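You operate a simulated robot arm through the tools that you are given. There is no shell and no other tool.

The job below is to be done with a simulated robot arm. You get a single attempt, and the scene is never put back.

Task
Meter the bar in the cradle: white tray from 500 lx up, else orange tray.
Fine: set its printed volts before power on; power off and park the arm before you lift it.

The check looks at the end state, three seconds after you hand in, the way a careful person would. Anything else that was tipped, shoved, dropped, spilled or broken makes it a failure.

Robot
A 6-joint arm with a two-finger parallel gripper, fixed in place. Base frame: the origin is at the foot of the arm, x ahead of it, y to its left, z up; the work surface is at about z = 0.86. Units: m, degrees, N and s.
Its first joint turns from -166.0 to 166.0 degrees. Payload 3.91 kg.
The tool frame sits at the grasp point between the pads (the TCP): z along the fingers, y along the line on which they close. The tips reach 0.03 m beyond it. Largest opening 0.11 m; finger width 0.02, thickness 0.01; the body of the gripper, 0.048 by 0.112 m, starts 0.055 m behind the TCP.
Orientation is told as [roll, pitch, yaw] about the base's x, y, z axes, in that order, counted from this pose: with the fingers straight down and closing along the base's y, the tool's x points along the base's -x, its y along +y and its z along -z.

Tools
- The arm moves only by the tool servo_tool. Its argument "motion" is a list of rows, each a list of 7 numbers: the shift along the base's x, y, z in m, then the turn, a rotation vector about the base's x, y, z in degrees, then the opening in per cent of the stroke, from 0 (shut) to 100 (fully open). In form: [[tx, ty, tz, wx, wy, wz, hand], ...]. A call has 1 to 20 rows; each row is the pose to reach, as a shift and turn from the pose commanded when the call began. A row lasts 0.2 s, in which the tool goes at most 0.05 m and 8.6 degrees; a call with a longer step from one row to the next is refused whole, and so is a gripper value outside its range. Where a pose cannot be reached the arm comes as near as it can. A force on the tool above 40 N (or 10 N above the force at the start of the call, whichever is more), or a blocked arm, ends the call early, and 0.2 s more pass. The fingers move at their own pace (about 0.108 m/s each) and stop on an object; they squeeze with about 22 N. The grip force told is the motor's: it shows also when the fingers shut on nothing. Time passes only in rows, and 0.2 s behind the last, so rows that repeat a pose let the fingers close. It gives the time, the measured TCP pose, the force on the tool (base axes), the opening and the grip force at its end, in the units of the frame above (readings bear some noise), with the torque about the TCP (base axes, N m) and any sound that the robot's microphone picked up, and new pictures: "pictures" is both (left out), scene, wrist or none.
- Cameras (640 x 400 px; columns grow to the right, rows downward): "scene" is fixed at [0.2195, 0.6505, 1.5613]; the picture's right is [0.61, 0.79, 0.00], its down [0.73, -0.57, -0.37] and it looks along [-0.29, 0.23, -0.93] (base axes); focal length 214 px, centre (320, 200). "wrist" rides on the gripper at [0.072, 0.017, -0.103] in the tool frame; the picture's right is [-0.23, 0.97, 0.00], its down [-0.76, -0.18, -0.62] and it looks along [-0.61, -0.14, 0.78] (tool axes); focal length 222 px, centre (320, 200). There is no depth. A picture from a camera that has moved, and an enlarged one, comes with that camera's place and axes in the base frame and with its lens. The place of the scene camera against the robot may be out by one fixed shift of up to 0.018 m in any direction.
- inspect(camera, box): a new picture of the part [left, top, right, bottom] of that camera's present view, enlarged. No time passes.
- hand_in(): hands the job in; it is judged then, once.

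Places have to be worked out from the pictures, the camera data and where the tool is seen. Open the gripper and draw the arm clear of the work before you hand the job in, unless the task says otherwise.

The tools are called after "Emit:" as a command line: name --pt "numbers of a row" for each row, then --argument value for the rest, lists and objects as JSON in quotes. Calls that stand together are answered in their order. servo_tool: Moves the arm, as the interface text tells. Its arguments: {"type":"object","properties":{"motion":{"type":"array","items":{"type":"array","items":{"type":"number"}}},"pictures":{"type":"string","enum":["both","scene","wrist","none"]}},"required":["motion"]} The other tools are called the same way: inspect (camera, box) takes an enlarged picture of a part of a camera's view; hand_in () hands the job in.

At the start:

```text
time: 0.0
ee_pos: [0.4618, 0.3372, 1.2709]
tcp_rot: [0.0, -0.1, 0.0]
wrist_force: [1.0, -0.4, -0.1]
wrist_torque: [0.0, 0.03, -0.02]
opening: 0.11
grip_force: 0.0
```

scene: 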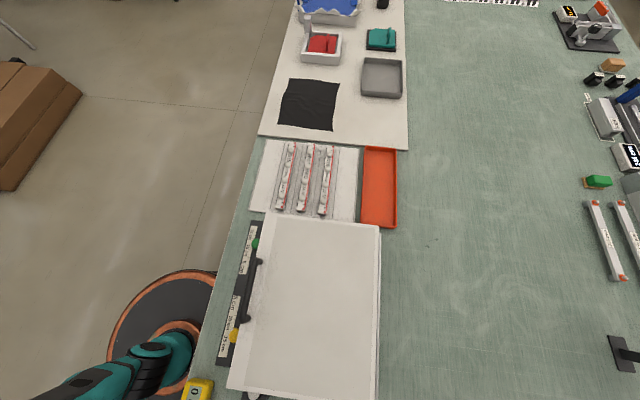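
wrist: 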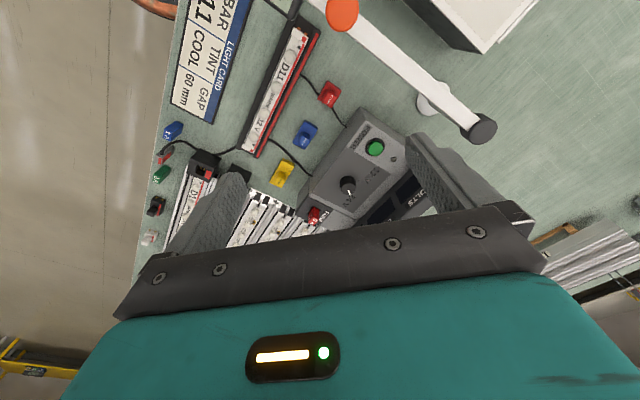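

I start by enlarging both views to see what is on the bench: the wrist view shows a bar in a holder, a card, a power supply with a knob and green button, and a small hinged arm.

Emit:
inspect --camera "wrist" --box '[140, 0, 340, 125]'

Emit:
inspect --camera "wrist" --box '[290, 90, 450, 240]'

Emit:
inspect --camera "wrist" --box '[140, 100, 340, 250]'

Emit:
inspect --camera "wrist" --box '[300, 0, 560, 160]'

Emit:
inspect --camera "scene" --box '[220, 120, 420, 245]'

Emit:
inspect --camera "scene" --box '[180, 210, 400, 400]'

```text
3.20 times, centred on (240, 62) of wrist
camera zoom: at [0.3892, 0.3552, 1.3733], right [0.23, 0.97, 0.0], down [0.76, -0.18, 0.62], along [0.61, -0.14, -0.78], focal length 711 px, centre (576, 640)
```

zoom: 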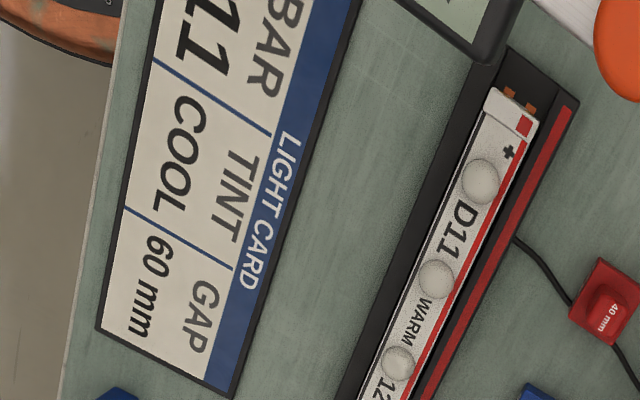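

```text
2.67 times, centred on (370, 165) of wrist
camera zoom: at [0.3892, 0.3552, 1.3733], right [0.23, 0.97, 0.0], down [0.76, -0.18, 0.62], along [0.61, -0.14, -0.78], focal length 592 px, centre (187, 293)
```

zoom: 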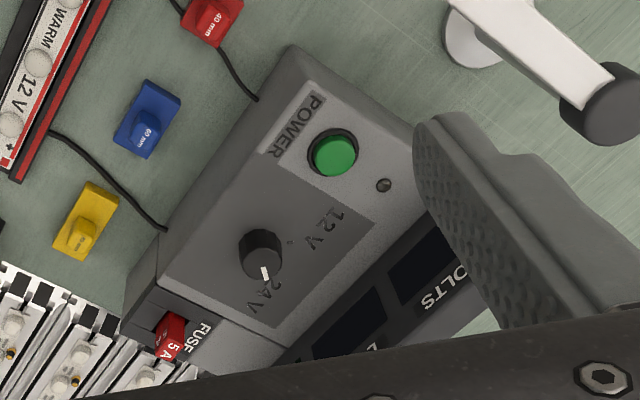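

```text
2.67 times, centred on (240, 175) of wrist
camera zoom: at [0.3892, 0.3552, 1.3733], right [0.23, 0.97, 0.0], down [0.76, -0.18, 0.62], along [0.61, -0.14, -0.78], focal length 592 px, centre (533, 267)
```

zoom: 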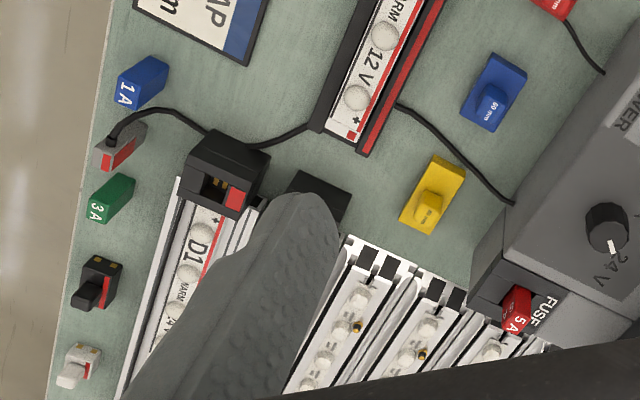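

```text
2.46 times, centred on (430, 80) of wrist
camera zoom: at [0.3892, 0.3552, 1.3733], right [0.23, 0.97, 0.0], down [0.76, -0.18, 0.62], along [0.61, -0.14, -0.78], focal length 547 px, centre (49, 495)
```

zoom: 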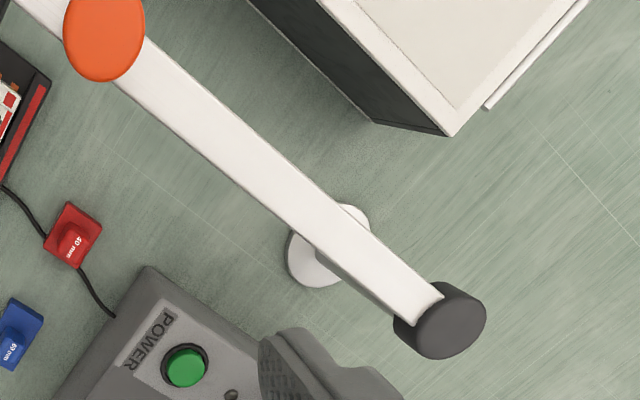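

```text
3.20 times, centred on (320, 182) of scene
camera zoom: at [0.2195, 0.6505, 1.5613], right [0.61, 0.79, 0.0], down [0.73, -0.57, -0.37], along [-0.29, 0.23, -0.93], focal length 686 px, centre (320, 256)
```

zoom: 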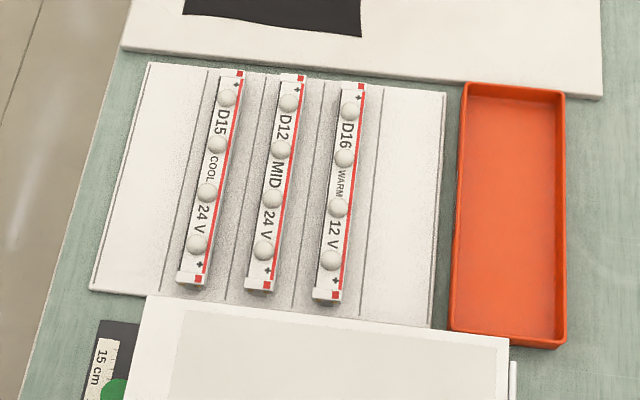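

```text
2.11 times, centred on (290, 305) of scene
camera zoom: at [0.2195, 0.6505, 1.5613], right [0.61, 0.79, 0.0], down [0.73, -0.57, -0.37], along [-0.29, 0.23, -0.93], focal length 452 px, centre (383, -21)
```

zoom: 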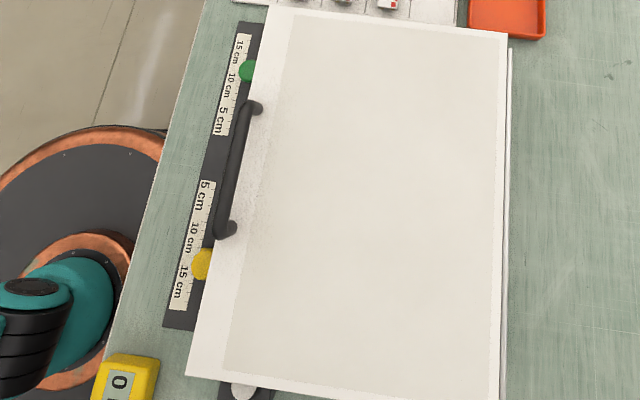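

Much remains unclear, so I enlarge the rest of the scene view before moving: the right-hand area, the top-left board, and the yellow meter near the base.

Emit:
inspect --camera "scene" --box '[540, 0, 640, 120]'

Emit:
inspect --camera "scene" --box '[540, 110, 640, 200]'

Emit:
inspect --camera "scene" --box '[540, 180, 640, 400]'

Emit:
inspect --camera "scene" --box '[250, 0, 450, 140]'

Emit:
inspect --camera "scene" --box '[160, 330, 300, 400]'

Emit:
inspect --camera "wrist" --box '[400, 180, 640, 320]'

```text
3.33 times, centred on (590, 60) of scene
camera zoom: at [0.2195, 0.6505, 1.5613], right [0.61, 0.79, 0.0], down [0.73, -0.57, -0.37], along [-0.29, 0.23, -0.93], focal length 715 px, centre (-580, 667)
```

zoom: 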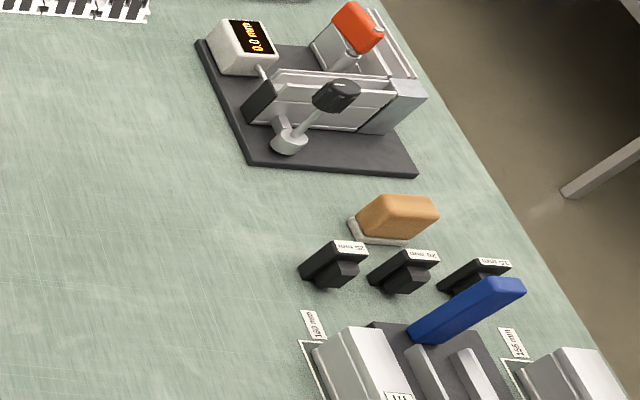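

```text
4.44 times, centred on (590, 155) of scene
camera zoom: at [0.2195, 0.6505, 1.5613], right [0.61, 0.79, 0.0], down [0.73, -0.57, -0.37], along [-0.29, 0.23, -0.93], focal length 953 px, centre (-880, 400)
```

zoom: 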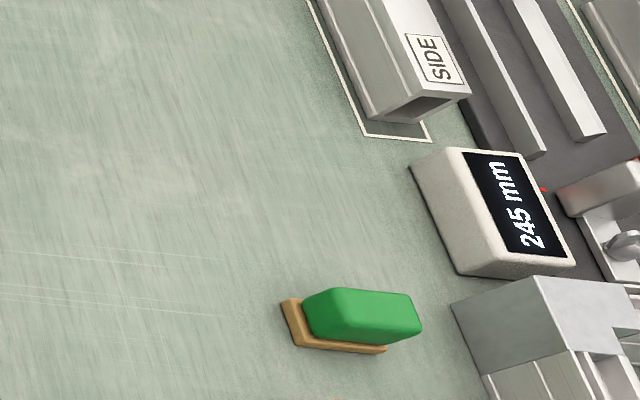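

```text
1.82 times, centred on (590, 290) of scene
camera zoom: at [0.2195, 0.6505, 1.5613], right [0.61, 0.79, 0.0], down [0.73, -0.57, -0.37], along [-0.29, 0.23, -0.93], focal length 390 px, centre (-171, 36)
```

zoom: 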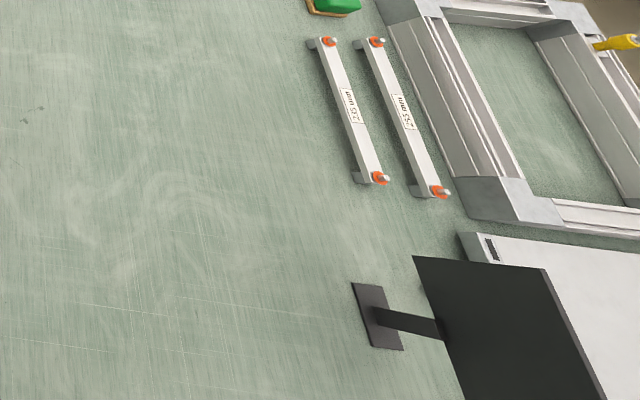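

```text
2.86 times, centred on (350, 70) of scene
camera zoom: at [0.2195, 0.6505, 1.5613], right [0.61, 0.79, 0.0], down [0.73, -0.57, -0.37], along [-0.29, 0.23, -0.93], focal length 613 px, centre (234, 571)
```

zoom: 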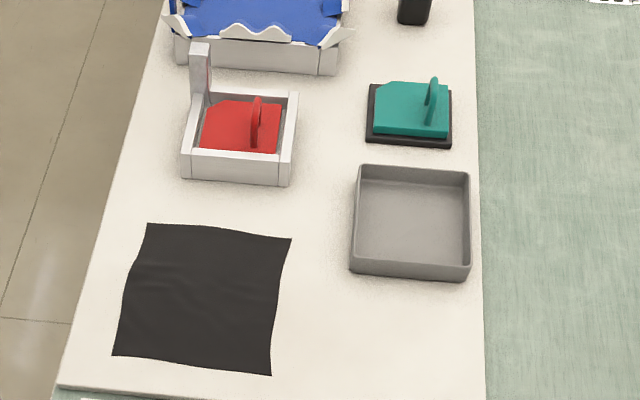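

```text
4.57 times, centred on (230, 365) of scene
camera zoom: at [0.2195, 0.6505, 1.5613], right [0.61, 0.79, 0.0], down [0.73, -0.57, -0.37], along [-0.29, 0.23, -0.93], focal length 980 px, centre (731, -554)
```

zoom: 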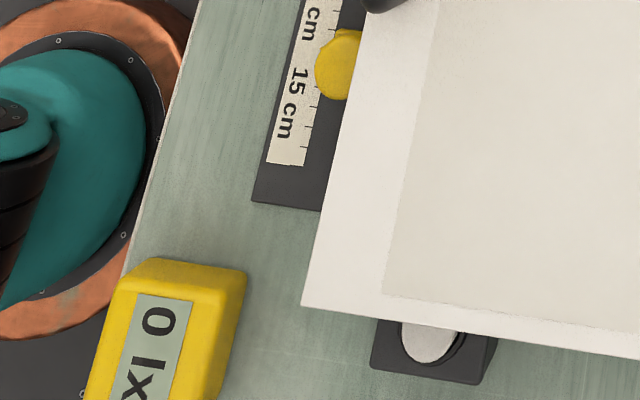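

```text
2.67 times, centred on (520, 250) of wrist
camera zoom: at [0.3892, 0.3552, 1.3733], right [0.23, 0.97, 0.0], down [0.76, -0.18, 0.62], along [0.61, -0.14, -0.78], focal length 592 px, centre (-213, 67)
```

zoom: 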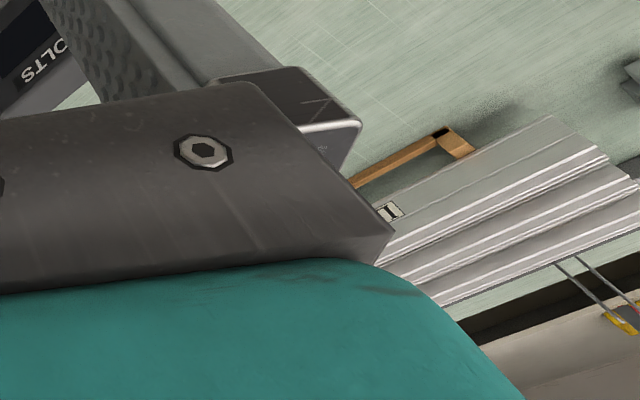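

The yellow lux meter ("0 lx") stands near the arm's foot, and the bar D11 (WARM, 12 V) sits in a black cradle wired to the supply whose knob points at 24 V. I back the tool up toward the base to see the fixture whole and find the white tray.

Emit:
servo_tool --pt "-0.045 0 0.01 0 0 0 100" --pt "-0.09 0 0.02 0 0 0 100" --pt "-0.135 0 0.03 0 0 0 100" --pt "-0.18 0 0.04 0 0 0 100" --pt "-0.225 0 0.05 0 0 0 100" --pictures "both"

```text
time: 1.2
ee_pos: [0.2381, 0.3397, 1.302]
tcp_rot: [0.5, -0.3, -0.1]
wrist_force: [1.5, 0.4, 0.0]
wrist_torque: [-0.04, 0.0, -0.01]
opening: 0.1099
grip_force: 0.0
out of reach, approached as far as the arm can: row 4, 5
camera wrist: at [0.1647, 0.3563, 1.4027], right [0.23, 0.97, 0.01], down [0.76, -0.18, 0.62], along [0.61, -0.14, -0.78], focal length 222 px, centre (320, 200)
```

scene: 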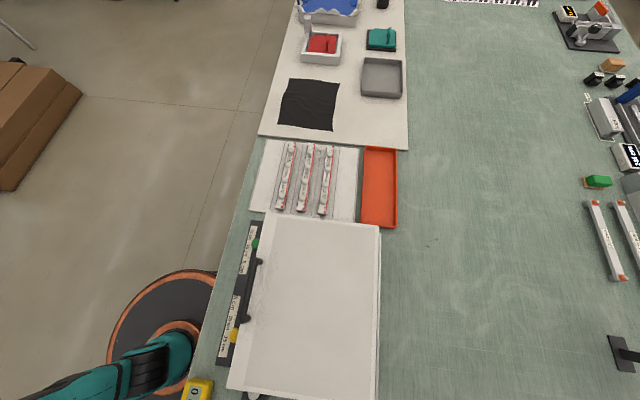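
wrist: 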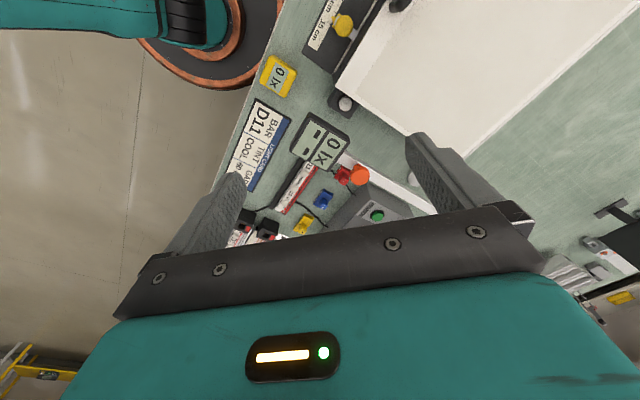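

Now a second "0 lx" display shows near the cradle. I enlarge that region.

Emit:
inspect --camera "wrist" --box '[220, 40, 440, 250]'

Emit:
inspect --camera "wrist" --box '[270, 100, 420, 240]'

Emit:
inspect --camera "wrist" --box '[300, 0, 640, 180]'

```text
1.90 times, centred on (330, 145) of wrist
camera zoom: at [0.1647, 0.3563, 1.4027], right [0.23, 0.97, 0.01], down [0.76, -0.18, 0.62], along [0.61, -0.14, -0.78], focal length 423 px, centre (301, 305)
```

zoom: 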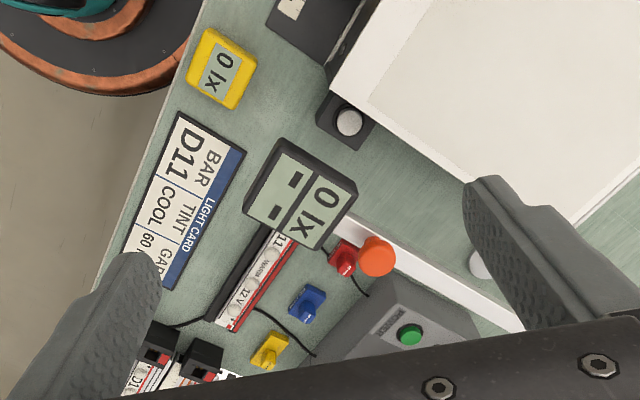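

```text
2.86 times, centred on (345, 170) of wrist
camera zoom: at [0.1647, 0.3563, 1.4027], right [0.23, 0.97, 0.01], down [0.76, -0.18, 0.62], along [0.61, -0.14, -0.78], focal length 635 px, centre (249, 286)
```

zoom: 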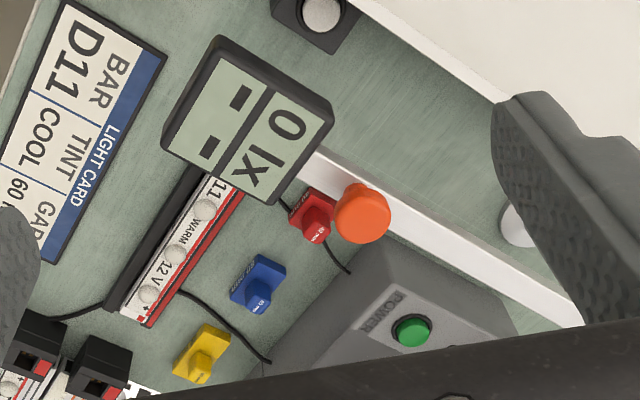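

```text
1.88 times, centred on (470, 90) of wrist
camera zoom: at [0.1647, 0.3563, 1.4027], right [0.23, 0.97, 0.01], down [0.76, -0.18, 0.62], along [0.61, -0.14, -0.78], focal length 418 px, centre (38, 407)
```

zoom: 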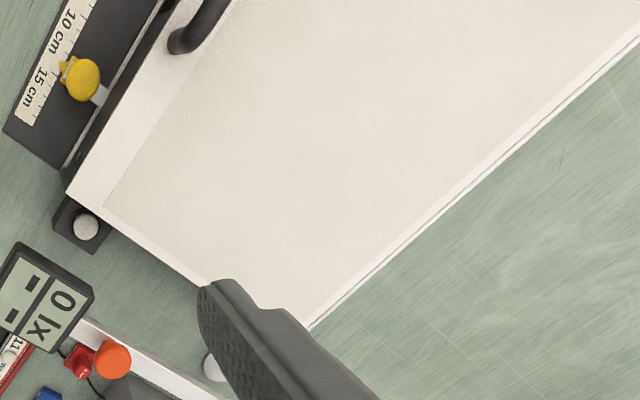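

The swing arm carries a meter head with its own "0 lx" display, an orange knob, a pivot post and a counterweight; the bar D11 says WARM 12 V while the supply knob points at 24 V. I move out over the fixture with a yaw to look at the region beyond it for the white tray.

Emit:
servo_tool --pt "0.04 -0.01 0 0 0 -8 100" --pt "0.08 -0.02 0 0 0 -16 100" --pt "0.12 -0.04 0 0 0 -24 100" --pt "0.16 -0.05 0 0 0 -32 100" --pt "0.2 -0.07 0 0 0 -40 100" --pt "0.23 -0.09 0 0 0 -45 100" --pt "0.25 -0.1 0 0 0 -45 100" --pictures "wrist"

```text
time: 2.8
ee_pos: [0.4877, 0.2379, 1.302]
tcp_rot: [0.0, 0.0, -45.0]
wrist_force: [-0.1, -0.3, 0.7]
wrist_torque: [0.04, -0.03, -0.01]
opening: 0.1096
grip_force: 0.0
camera wrist: at [0.4476, 0.3013, 1.404], right [0.85, 0.53, 0.0], down [0.41, -0.66, 0.62], along [0.33, -0.53, -0.78], focal length 222 px, centre (320, 200)
```

wrist: 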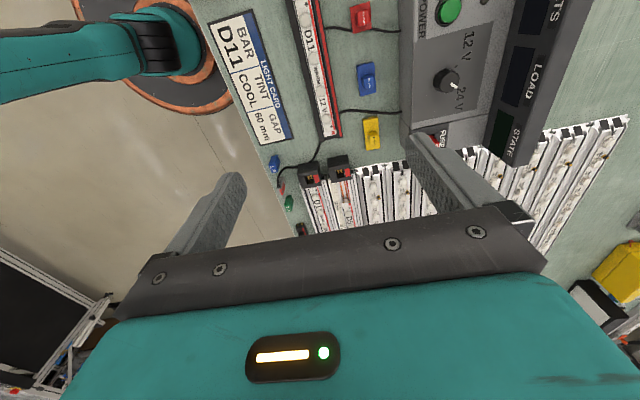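

This view is aligned with the fixture; I enlarge the supply, the rack of bars and the blocks.

Emit:
inspect --camera "wrist" --box '[380, 0, 600, 160]'

Emit:
inspect --camera "wrist" --box '[250, 110, 450, 240]'

Emit:
inspect --camera "wrist" --box '[440, 90, 640, 260]'

Emit:
inspect --camera "wrist" --box '[200, 0, 400, 150]'

Emit:
inspect --camera "wrist" --box '[520, 220, 640, 360]'

```text
2.50 times, centred on (490, 80) of wrist
camera zoom: at [0.4476, 0.3013, 1.404], right [0.85, 0.53, 0.0], down [0.41, -0.66, 0.62], along [0.33, -0.53, -0.78], focal length 555 px, centre (-105, 500)
```

zoom: 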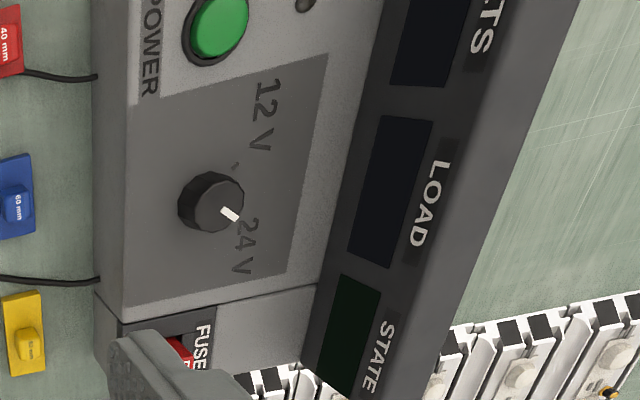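

```text
3.08 times, centred on (350, 175) of wrist
camera zoom: at [0.4476, 0.3013, 1.404], right [0.85, 0.53, 0.0], down [0.41, -0.66, 0.62], along [0.33, -0.53, -0.78], focal length 684 px, centre (228, 277)
```

zoom: 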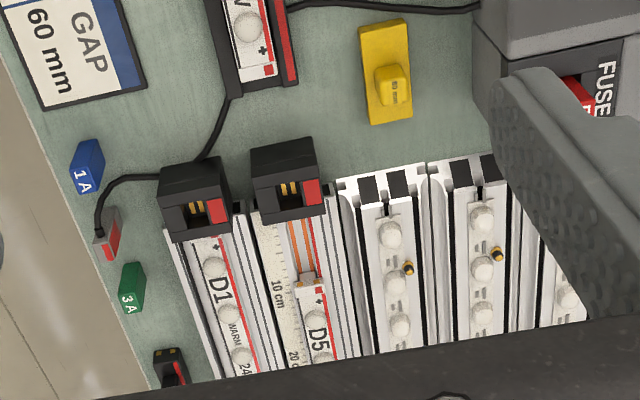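

```text
2.35 times, centred on (540, 175) of wrist
camera zoom: at [0.4476, 0.3013, 1.404], right [0.85, 0.53, 0.0], down [0.41, -0.66, 0.62], along [0.33, -0.53, -0.78], focal length 523 px, centre (-198, 259)
```

zoom: 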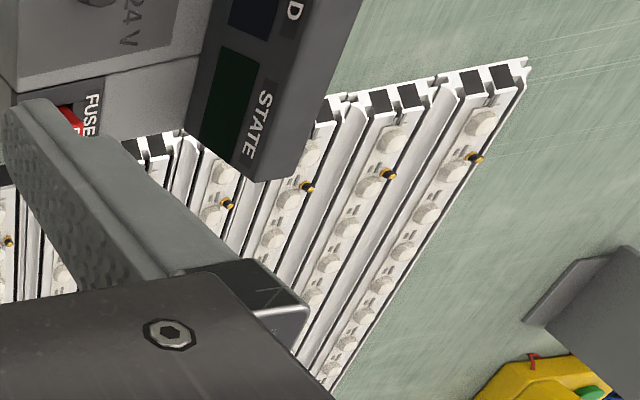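

```text
2.67 times, centred on (300, 75) of wrist
camera zoom: at [0.4476, 0.3013, 1.404], right [0.85, 0.53, 0.0], down [0.41, -0.66, 0.62], along [0.33, -0.53, -0.78], focal length 592 px, centre (373, 533)
```

zoom: 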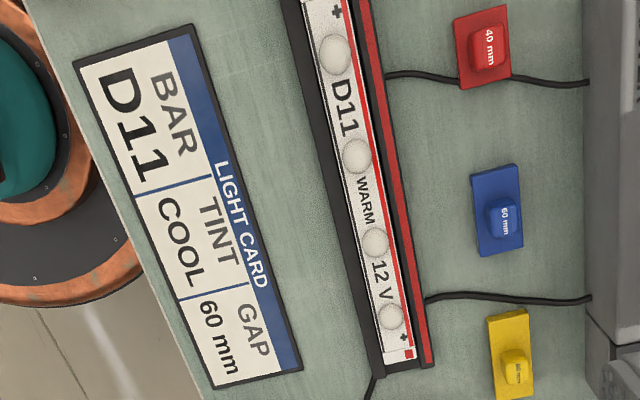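

```text
2.86 times, centred on (580, 290) of wrist
camera zoom: at [0.4476, 0.3013, 1.404], right [0.85, 0.53, 0.0], down [0.41, -0.66, 0.62], along [0.33, -0.53, -0.78], focal length 635 px, centre (-423, -57)
```

zoom: 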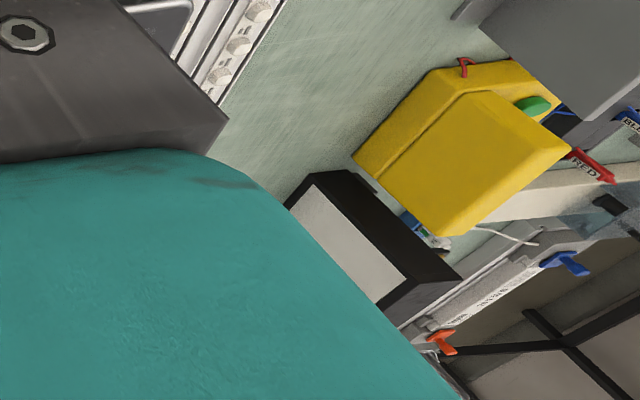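

The card, cradle and supply are clear now, but the white tray is not yet seen. I move further along past the rack of bars to look there.

Emit:
servo_tool --pt "0.03 -0.035 0 0 0 0 100" --pt "0.06 -0.07 0 0 0 0 100" --pt "0.09 -0.105 0 0 0 0 100" --pt "0.12 -0.14 0 0 0 0 100" --pt "0.15 -0.175 0 0 0 0 100" --pt "0.18 -0.21 0 0 0 0 100" --pictures "wrist"

Emit:
inspect --camera "wrist" --box '[140, 0, 640, 260]'

```text
time: 4.2
ee_pos: [0.6626, 0.0314, 1.2945]
tcp_rot: [0.4, -0.4, -44.9]
wrist_force: [-0.2, -0.1, 0.5]
wrist_torque: [-0.04, -0.05, -0.02]
opening: 0.1097
grip_force: 0.0
out of reach, approached as far as the arm can: row 5, 6
camera wrist: at [0.6235, 0.0948, 1.395], right [0.85, 0.53, 0.01], down [0.41, -0.66, 0.63], along [0.34, -0.53, -0.78], focal length 222 px, centre (320, 200)
```

wrist: 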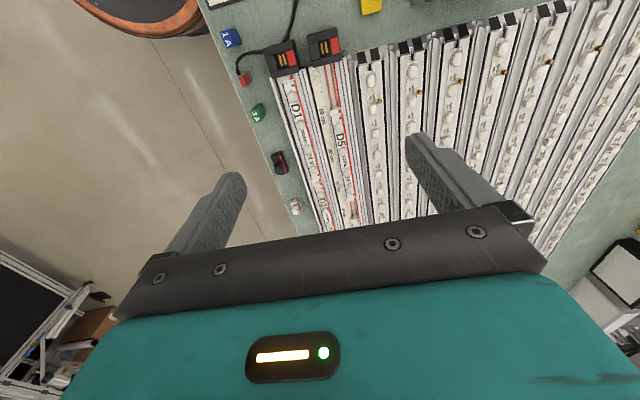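

```text
1.28 times, centred on (390, 130) of wrist
camera zoom: at [0.6235, 0.0948, 1.395], right [0.85, 0.53, 0.01], down [0.41, -0.66, 0.63], along [0.34, -0.53, -0.78], focal length 284 px, centre (230, 290)
```

zoom: 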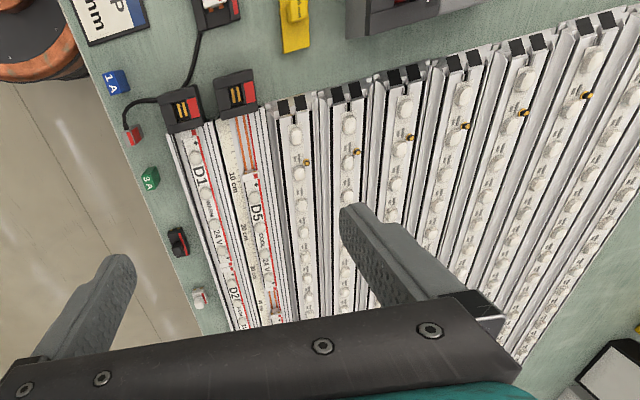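

Only the rack of long bars lies there. I go back and turn the camera the other way, toward the swing-arm pivot and the far side of the supply.

Emit:
servo_tool --pt "-0.04 0.03 0 0 0 8.5 100" --pt "-0.08 0.06 0 0 0 17 100" --pt "-0.12 0.09 0 0 0 25.5 100" --pt "-0.16 0.12 0 0 0 34 100" --pt "-0.2 0.15 0 0 0 42.5 100" --pt "-0.23 0.18 0 0 0 51 100" --pt "-0.26 0.2 0 0 0 59.5 100" --pt "-0.28 0.21 0 0 0 68 100" --pt "-0.28 0.21 0 0 0 76.5 100" --pt "-0.28 0.21 0 0 0 85 100" --pt "-0.28 0.21 0 0 0 90 100" --pictures "wrist"

Emit:
inspect --camera "wrist" --box '[140, 0, 640, 260]'

```text
time: 6.6
ee_pos: [0.3846, 0.239, 1.2927]
tcp_rot: [0.0, 0.0, 45.2]
wrist_force: [-0.7, -0.2, 0.1]
wrist_torque: [0.0, 0.0, -0.03]
opening: 0.1101
grip_force: 0.0
camera wrist: at [0.3216, 0.2013, 1.3944], right [-0.53, 0.85, 0.0], down [0.66, 0.41, 0.62], along [0.53, 0.33, -0.78], focal length 222 px, centre (320, 200)
```

wrist: 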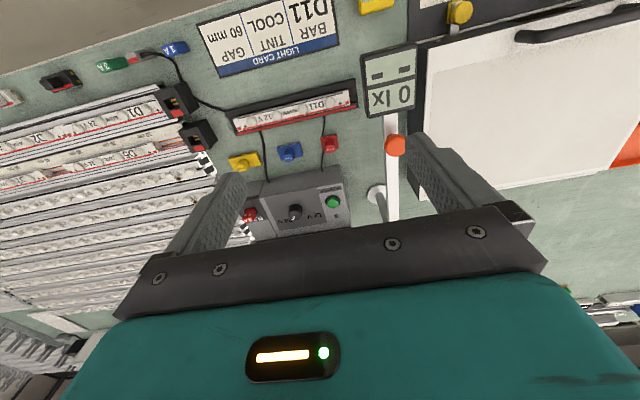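

```text
1.28 times, centred on (390, 130) of wrist
camera zoom: at [0.3216, 0.2013, 1.3944], right [-0.53, 0.85, 0.0], down [0.66, 0.41, 0.62], along [0.53, 0.33, -0.78], focal length 284 px, centre (230, 290)
```

zoom: 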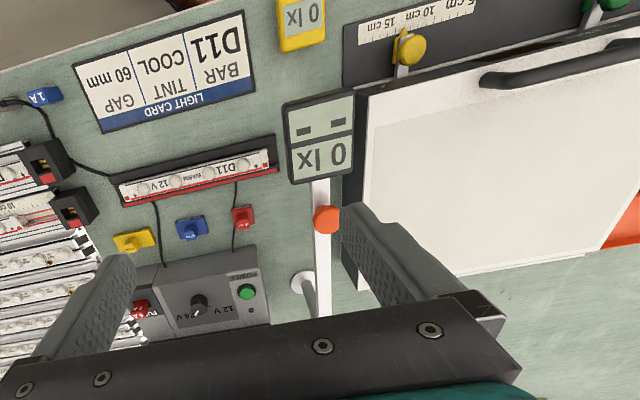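

Excellent view: cradle centre about (0.49, 0.23), swing-arm pivot about (0.57, 0.555), orange knob about (0.387, 0.38, 1.07), supply knob about (0.698, 0.354, 0.936), power button about (0.617, 0.423, 0.94). I enlarge the head and the supply, then look at the head from the cradle side.

Emit:
inspect --camera "wrist" --box '[340, 30, 440, 130]'

Emit:
inspect --camera "wrist" --box '[220, 90, 430, 240]'

Emit:
servo_tool --pt "0.02 -0.01 -0.01 0 0 8.5 100" --pt "0.04 -0.02 -0.02 0 0 17 100" --pt "0.06 -0.03 -0.03 0 0 25.5 100" --pt "0.08 -0.04 -0.04 0 0 34 100" --pt "0.1 -0.05 -0.05 0 0 42.5 100" --pt "0.11 -0.06 -0.06 0 0 51 100" --pt "0.11 -0.07 -0.07 0 0 59.5 100" --pt "0.11 -0.07 -0.07 0 0 68 100" --pt "0.11 -0.07 -0.07 0 0 76.5 100" --pt "0.11 -0.07 -0.07 0 0 85 100" --pt "0.11 -0.07 -0.07 0 0 90 100" --pictures "wrist"

```text
4.00 times, centred on (390, 80) of wrist
camera zoom: at [0.3216, 0.2013, 1.3944], right [-0.53, 0.85, 0.0], down [0.66, 0.41, 0.62], along [0.53, 0.33, -0.78], focal length 888 px, centre (40, 680)
```

zoom: 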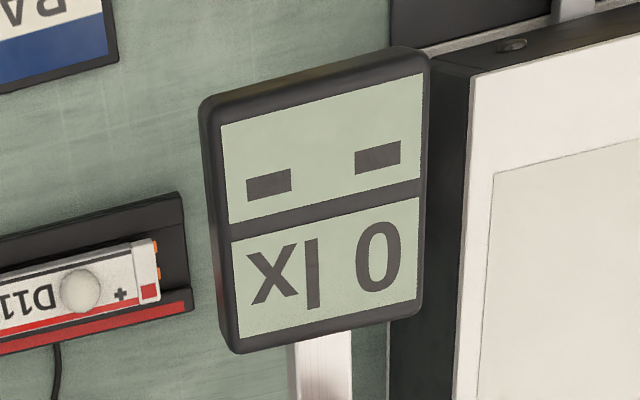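

```text
2.67 times, centred on (325, 165) of wrist
camera zoom: at [0.3216, 0.2013, 1.3944], right [-0.53, 0.85, 0.0], down [0.66, 0.41, 0.62], along [0.53, 0.33, -0.78], focal length 592 px, centre (307, 293)
```

zoom: 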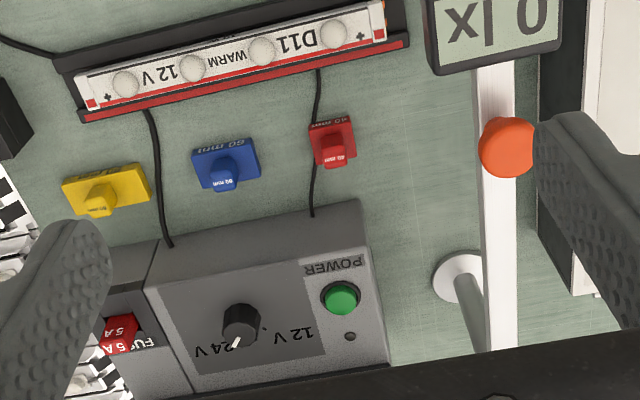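

```text
time: 9.0
ee_pos: [0.496, 0.1689, 1.2225]
tcp_rot: [0.0, 0.0, 135.0]
wrist_force: [0.2, -0.1, -0.1]
wrist_torque: [0.0, -0.04, -0.01]
opening: 0.1103
grip_force: 0.1
camera wrist: at [0.5352, 0.1074, 1.3242], right [-0.85, -0.53, 0.0], down [-0.41, 0.66, 0.62], along [-0.33, 0.53, -0.78], focal length 222 px, centre (320, 200)
```

wrist: 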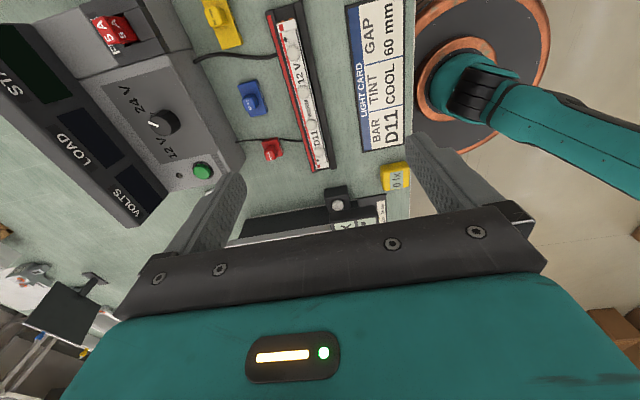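

I tilt the tool about 30° so the camera looks more level toward the head and pivot from the cradle side.

Emit:
servo_tool --pt "0.0 0 0 6.8 4.24 0 100" --pt "0.0 0 0 13.6 8.48 0 100" --pt "0.0 0 0 20.4 12.7 0 100" --pt "0.0 0 0 25.5 15.9 0 100" --pictures "wrist"

Emit:
inspect --camera "wrist" --box '[180, 0, 480, 230]'

```text
time: 10.0
ee_pos: [0.4963, 0.1701, 1.2233]
tcp_rot: [-7.4, -29.3, 137.0]
wrist_force: [0.2, 0.0, 0.6]
wrist_torque: [0.02, 0.0, 0.0]
opening: 0.1102
grip_force: 0.0
camera wrist: at [0.5569, 0.0716, 1.2733], right [-0.85, -0.53, 0.0], down [-0.19, 0.31, 0.93], along [-0.49, 0.79, -0.36], focal length 222 px, centre (320, 200)
```

wrist: 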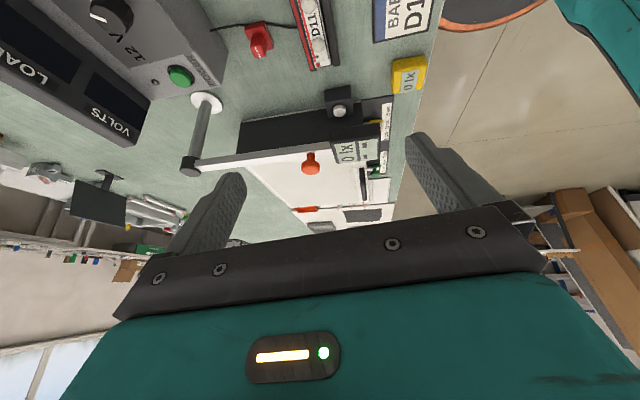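

```text
1.74 times, centred on (330, 115) of wrist
camera zoom: at [0.5569, 0.0716, 1.2733], right [-0.85, -0.53, 0.0], down [-0.19, 0.31, 0.93], along [-0.49, 0.79, -0.36], focal length 386 px, centre (303, 348)
```

zoom: 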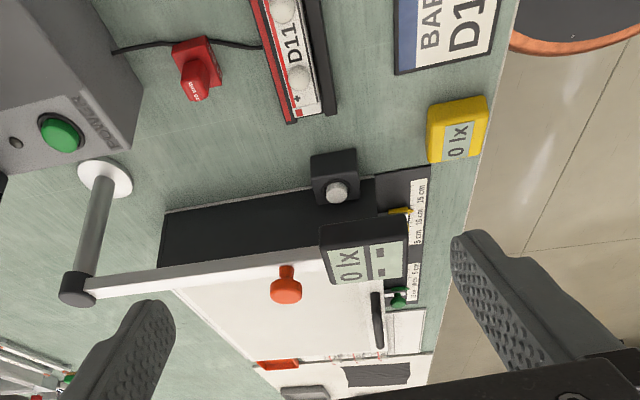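

The mechanism is clear: a post at about (0.573, 0.555) with a dark hub at z≈1.045, the arm running level to the meter head at about (0.33, 0.32), radius ≈0.338; the bar's centre is about 0.336 from the pivot, so the head swings over the bar by about +32°. I undo the tilt and then go to look closely at the supply panel.

Emit:
servo_tool --pt "0.01 0 0.02 -6.8 -4.24 0 100" --pt "0.02 0.0 0.04 -13.6 -8.48 0 100" --pt "0.03 0 0.05 -20.4 -12.7 0 100" --pt "0.04 0 0.05 -25.5 -15.9 0 100" --pictures "none"

Emit:
servo_tool --pt "0.01 0.02 0 0 0 -8.5 100" --pt "0.02 0.04 -0.01 0 0 -17 100" --pt "0.03 0.06 -0.02 0 0 -25.5 100" --pt "0.04 0.08 -0.03 0 0 -34 100" --pt "0.05 0.1 -0.05 0 0 -42.5 100" --pt "0.06 0.12 -0.07 0 0 -51 100" --pt "0.066 0.122 -0.1 0 0 -59.5 100" --pt "0.066 0.122 -0.13 0 0 -68 100" --pt "0.066 0.122 -0.16 0 0 -76.5 100" --pt "0.066 0.122 -0.19 0 0 -85 100" --pt "0.066 0.122 -0.2 0 0 -90 100" --pictures "wrist"

Emit:
inspect --camera "wrist" --box '[200, 40, 480, 240]'

```text
time: 11.0
ee_pos: [0.5357, 0.1702, 1.2719]
tcp_rot: [0.0, 0.1, 134.9]
wrist_force: [0.8, -0.9, 0.3]
wrist_torque: [0.03, 0.03, 0.02]
opening: 0.1099
grip_force: 0.0
```

```text
time: 13.4
ee_pos: [0.601, 0.2915, 1.0738]
tcp_rot: [0.0, 0.0, 44.9]
wrist_force: [-0.4, -0.5, -0.5]
wrist_torque: [0.0, 0.02, -0.02]
opening: 0.11
grip_force: 0.1
camera wrist: at [0.5378, 0.2537, 1.1746], right [-0.53, 0.85, 0.0], down [0.66, 0.41, 0.62], along [0.53, 0.33, -0.78], focal length 222 px, centre (320, 200)
```

wrist: 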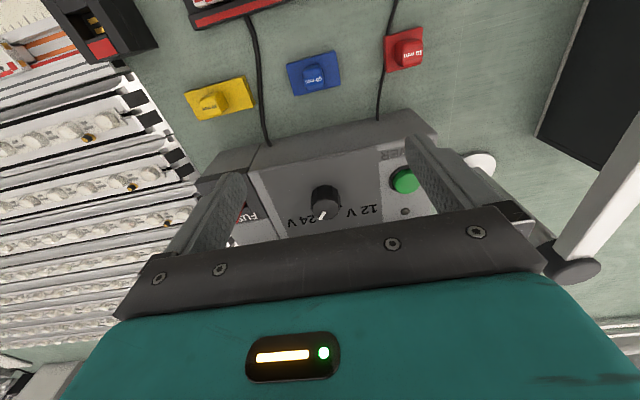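

```text
2.00 times, centred on (340, 140) of wrist
camera zoom: at [0.5378, 0.2537, 1.1746], right [-0.53, 0.85, 0.0], down [0.66, 0.41, 0.62], along [0.53, 0.33, -0.78], focal length 444 px, centre (280, 320)
```

zoom: 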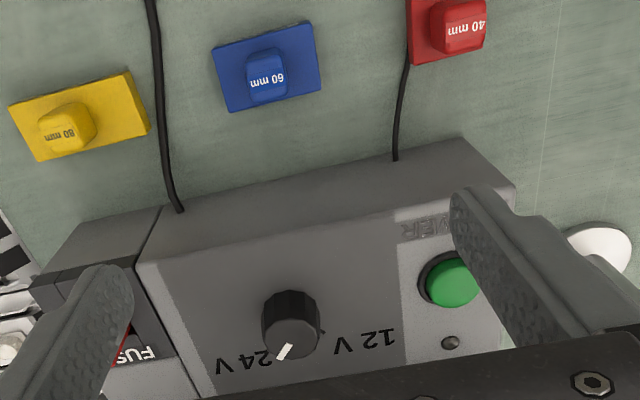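

I see the knob pointing at 24 V, the 12 V label next to it, the green POWER button and a small indicator. To learn the slope of the panel I look at it from the fuse end, tilted.

Emit:
servo_tool --pt "0.0 0 0.04 0 0 8.5 100" --pt "0.02 0 0.06 0 0 17 100" --pt "0.04 -0.01 0.06 0 0 25.5 100" --pt "0.06 -0.015 0.06 0 0 34 100" --pt "0.08 -0.02 0.06 0 0 42.5 100" --pt "0.1 -0.03 0.06 0 0 51 100" --pt "0.12 -0.04 0.06 0 0 59.5 100" --pt "0.14 -0.04 0.06 0 0 68 100" --pt "0.16 -0.04 0.06 0 0 76.5 100" --pt "0.17 -0.04 0.06 0 0 85 100" --pt "0.17 -0.04 0.06 0 0 90 100" --pictures "none"

Emit:
servo_tool --pt "0.0 0 -0.02 6.8 4.24 0 100" --pt "0.0 0 -0.04 13.6 8.48 0 100" --pt "0.0 0 -0.06 20.4 12.7 0 100" --pt "0.0 0 -0.07 25.5 15.9 0 100" --pictures "wrist"

Emit:
inspect --camera "wrist" --box '[160, 0, 480, 230]'

```text
time: 15.8
ee_pos: [0.7719, 0.2519, 1.1321]
tcp_rot: [0.0, -0.1, 135.1]
wrist_force: [-0.2, -0.5, -0.5]
wrist_torque: [-0.01, -0.01, 0.01]
opening: 0.1099
grip_force: 0.0
```

```text
time: 16.8
ee_pos: [0.7718, 0.2514, 1.0626]
tcp_rot: [-7.5, -29.3, 137.0]
wrist_force: [-0.8, 1.0, 0.9]
wrist_torque: [-0.03, -0.04, 0.01]
opening: 0.1101
grip_force: 0.1
camera wrist: at [0.8329, 0.1528, 1.1131], right [-0.85, -0.53, 0.0], down [-0.19, 0.31, 0.93], along [-0.49, 0.79, -0.36], focal length 222 px, centre (320, 200)
```

wrist: 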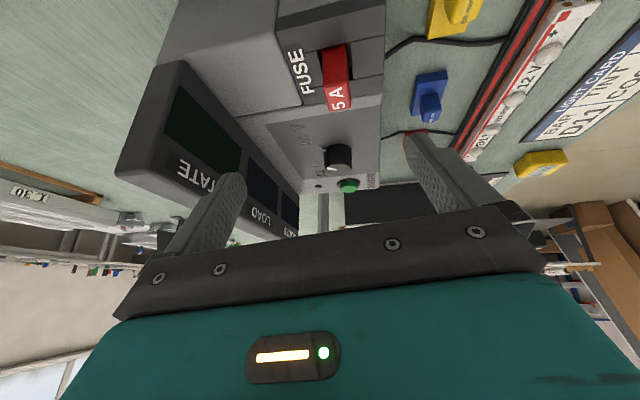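

```text
1.74 times, centred on (320, 115) of wrist
camera zoom: at [0.8329, 0.1528, 1.1131], right [-0.85, -0.53, 0.0], down [-0.19, 0.31, 0.93], along [-0.49, 0.79, -0.36], focal length 386 px, centre (320, 348)
```

zoom: 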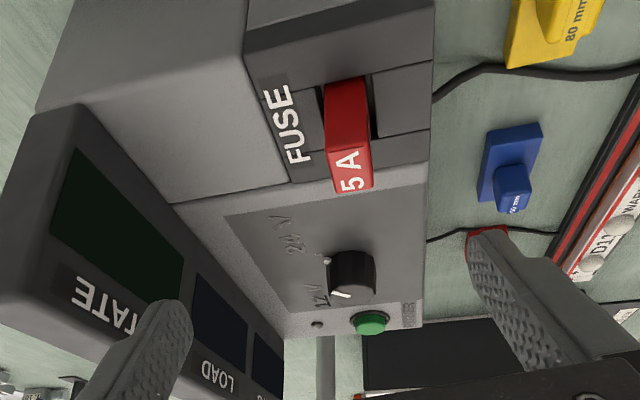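

The panel top is nearly level at z≈0.949; the voltage knob is at about (0.682, 0.351), top z≈0.972, ~3 cm across; its pointer must go from 24 V about 90° counter-clockwise to the 12 V tick; the button is at about (0.610, 0.418, 0.952). I undo the tilt and move above the knob with yaw 45°.

Emit:
servo_tool --pt "0.0 0 0.02 -6.8 -4.24 0 100" --pt "0.0 0.0 0.04 -13.6 -8.48 0 100" --pt "0.0 0 0.05 -20.4 -12.7 0 100" --pt "0.0 0 0.05 -25.5 -15.9 0 100" --pictures "none"

Emit:
servo_tool --pt "-0.01 0.01 0 0 0 -8.5 100" --pt "-0.02 0.02 0 0 0 -17 100" --pt "-0.03 0.03 0 0 0 -25.5 100" --pt "-0.04 0.04 0 0 0 -34 100" --pt "-0.05 0.05 0 0 0 -42.5 90" --pt "-0.06 0.07 0 0 0 -51 80" --pt "-0.07 0.08 0 0 0 -59.5 70" --pt "-0.08 0.09 0 0 0 -68 60" --pt "-0.09 0.1 0 0 0 -76.5 60" --pt "-0.09 0.1 -0.01 0 0 -85 60" --pt "-0.09 0.1 -0.02 0 0 -90 60" --pt "-0.09 0.1 -0.03 0 0 -90 60" --pictures "wrist"

Emit:
inspect --camera "wrist" --box '[200, 40, 440, 220]'

```text
time: 17.8
ee_pos: [0.7704, 0.25, 1.1119]
tcp_rot: [0.0, 0.0, 134.9]
wrist_force: [0.1, -0.9, -0.6]
wrist_torque: [0.02, 0.01, -0.01]
opening: 0.1102
grip_force: 0.0
```

```text
time: 20.4
ee_pos: [0.6817, 0.3503, 1.0834]
tcp_rot: [-0.1, 0.0, 44.9]
wrist_force: [0.3, 0.0, 0.1]
wrist_torque: [-0.03, 0.0, -0.01]
opening: 0.0662
grip_force: 0.1
camera wrist: at [0.6178, 0.3129, 1.1843], right [-0.53, 0.85, 0.0], down [0.66, 0.41, 0.62], along [0.53, 0.33, -0.78], focal length 222 px, centre (320, 200)
```

wrist: 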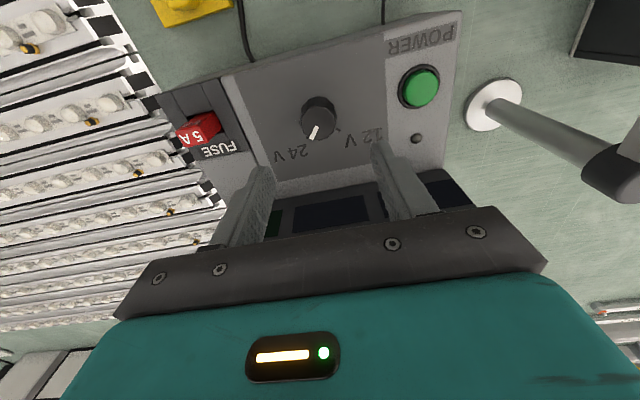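

```text
2.22 times, centred on (320, 130) of wrist
camera zoom: at [0.6178, 0.3129, 1.1843], right [-0.53, 0.85, 0.0], down [0.66, 0.41, 0.62], along [0.53, 0.33, -0.78], focal length 494 px, centre (320, 356)
```

zoom: 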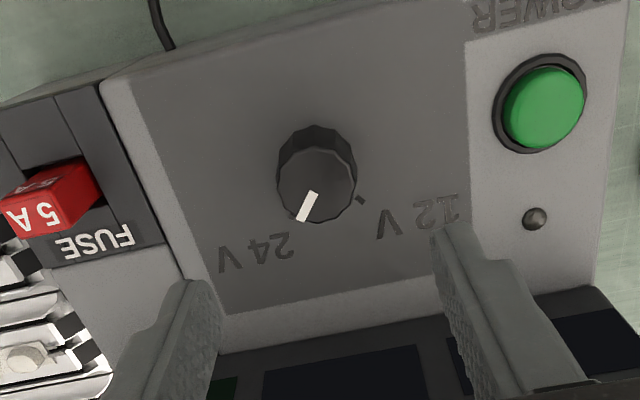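

The knob sits at about (0.683, 0.352), pointer at roughly 7° and the 12 V tick near 84° in the base frame, so about a quarter turn counter-clockwise. I descend so the fingertips end just above the panel and close on the knob.

Emit:
servo_tool --pt "0.001 0.0013 -0.03 0 0 0 60" --pt "0.001 0.0013 -0.06 0 0 0 60" --pt "0.001 0.0013 -0.08 0 0 0 60" --pt "0.001 0.0013 -0.093 0 0 0 60" --pictures "wrist"

Emit:
inspect --camera "wrist" --box '[200, 60, 440, 240]'

```text
time: 21.4
ee_pos: [0.6824, 0.3534, 0.9884]
tcp_rot: [0.1, 0.0, 44.9]
wrist_force: [-0.3, 0.1, 0.0]
wrist_torque: [0.0, -0.02, 0.0]
opening: 0.0659
grip_force: 0.0
camera wrist: at [0.6191, 0.3154, 1.091], right [-0.53, 0.85, 0.0], down [0.66, 0.41, 0.62], along [0.53, 0.33, -0.78], focal length 222 px, centre (320, 200)
```

wrist: 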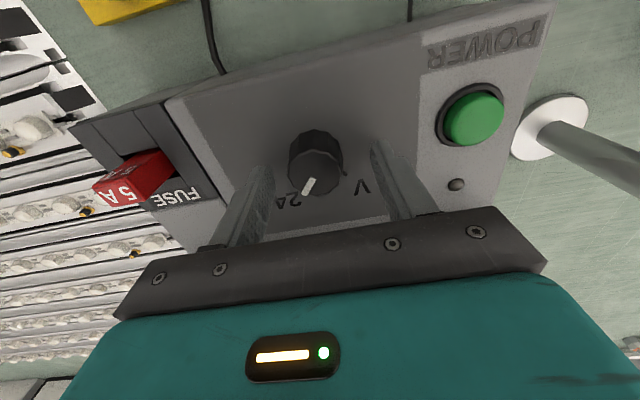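

```text
2.22 times, centred on (320, 150) of wrist
camera zoom: at [0.6191, 0.3154, 1.091], right [-0.53, 0.85, 0.0], down [0.66, 0.41, 0.62], along [0.53, 0.33, -0.78], focal length 494 px, centre (320, 311)
```

zoom: 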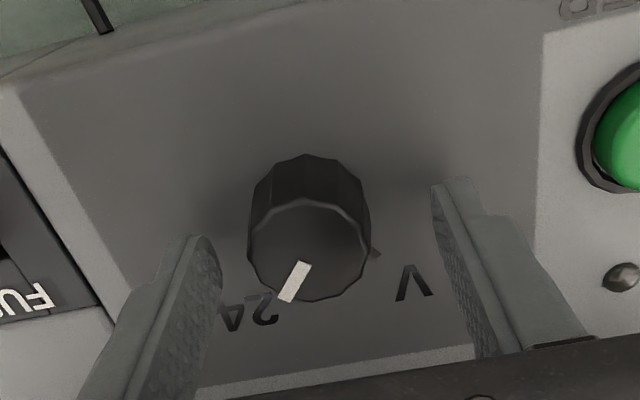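

The knob is centred between the pads with tips about 1 cm above the panel. I close on it, then turn counter-clockwise 72°.

Emit:
servo_tool --pt "0 0 0 0 0 0 30" --pt "0 0 0 0 0 0 10" --pt "0 0 0 0 0 0 10" --pt "0 0 0 0 0 0 10" --pictures "none"

Emit:
servo_tool --pt "0 0 0 0 0 8 10" --pt "0 0 0 0 0 16 10" --pt "0 0 0 0 0 24 10" --pt "0 0 0 0 0 32 10" --pt "0 0 0 0 0 40 10" --pt "0 0 0 0 0 48 10" --pt "0 0 0 0 0 56 10" --pt "0 0 0 0 0 64 10" --pt "0 0 0 0 0 72 10" --pt "0 0 0 0 0 72 10" --pictures "wrist"

Emit:
inspect --camera "wrist" --box '[200, 60, 440, 240]'

```text
time: 22.5
ee_pos: [0.6842, 0.3524, 0.9894]
tcp_rot: [-0.3, 0.0, 45.0]
wrist_force: [27.0, -27.8, -2.1]
wrist_torque: [-1.34, -0.62, 0.12]
opening: 0.0345
grip_force: 45.0
stopped in row 4: the force on the tool passed its limit at 41 N (the readings are from after the stop); the commanded pose is now the measured one
```

```text
time: 24.7
ee_pos: [0.6805, 0.355, 0.9901]
tcp_rot: [-0.1, -0.1, 117.2]
wrist_force: [-19.5, -21.4, -15.4]
wrist_torque: [-0.84, 0.55, -0.1]
opening: 0.0343
grip_force: 45.5
camera wrist: at [0.6985, 0.2824, 1.091], right [-0.97, -0.24, 0.0], down [-0.19, 0.76, 0.62], along [-0.15, 0.61, -0.78], focal length 222 px, centre (320, 200)
```

wrist: 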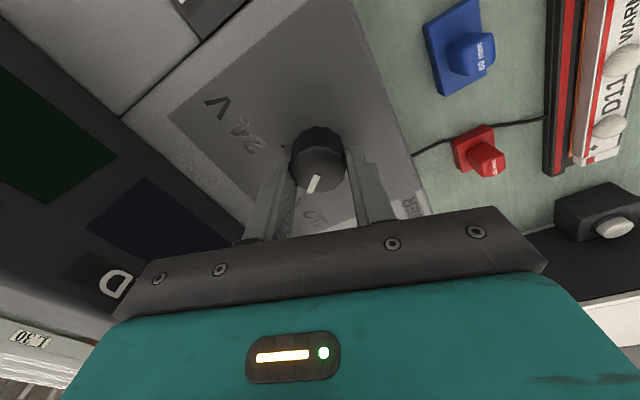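

```text
2.22 times, centred on (320, 150) of wrist
camera zoom: at [0.6985, 0.2824, 1.091], right [-0.97, -0.24, 0.0], down [-0.19, 0.76, 0.62], along [-0.15, 0.61, -0.78], focal length 494 px, centre (320, 311)
```

zoom: 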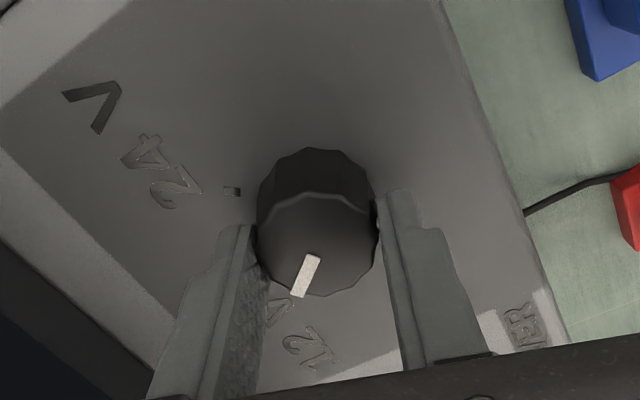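

The knob turned with the gripper; pointer is now near 80–86°, close to the 12 V tick. The side force (~28 N) shows my centre is ~2 mm off, so I shift toward the knob's true centre (0.6826, 0.3508) and turn 7° more, then look.

Emit:
servo_tool --pt "-0.001 -0.0008 0 0 0 0 10" --pt "-0.0018 -0.0012 0 0 0 3 10" --pt "-0.0018 -0.0012 0 0 0 7 10" --pt "-0.0018 -0.0012 0 0 0 7 10" --pictures "wrist"

Emit:
inspect --camera "wrist" --box '[200, 60, 440, 240]'

```text
time: 25.7
ee_pos: [0.6792, 0.3545, 0.9898]
tcp_rot: [-0.1, -0.1, 124.0]
wrist_force: [-29.7, -7.4, -17.3]
wrist_torque: [0.41, 1.15, -0.86]
opening: 0.0345
grip_force: 44.7
camera wrist: at [0.7061, 0.2853, 1.0917], right [-0.93, -0.36, 0.0], down [-0.28, 0.73, 0.62], along [-0.22, 0.58, -0.78], focal length 222 px, centre (320, 200)
```

wrist: 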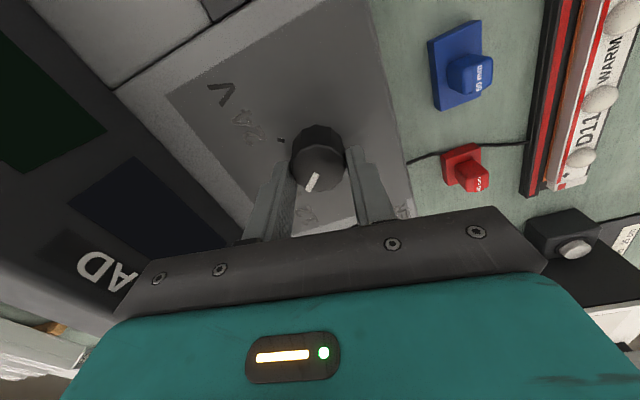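

```text
2.22 times, centred on (320, 150) of wrist
camera zoom: at [0.7061, 0.2853, 1.0917], right [-0.93, -0.36, 0.0], down [-0.28, 0.73, 0.62], along [-0.22, 0.58, -0.78], focal length 494 px, centre (320, 311)
```

zoom: 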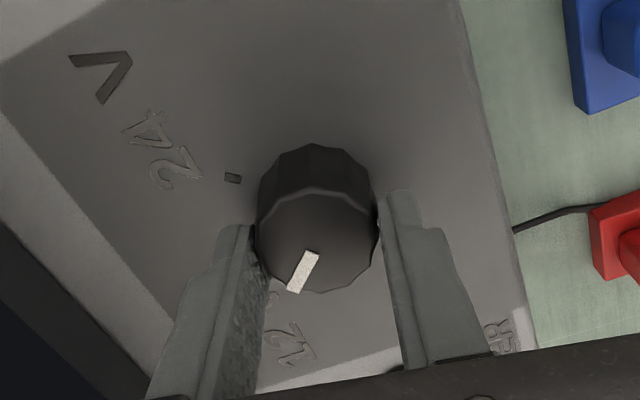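

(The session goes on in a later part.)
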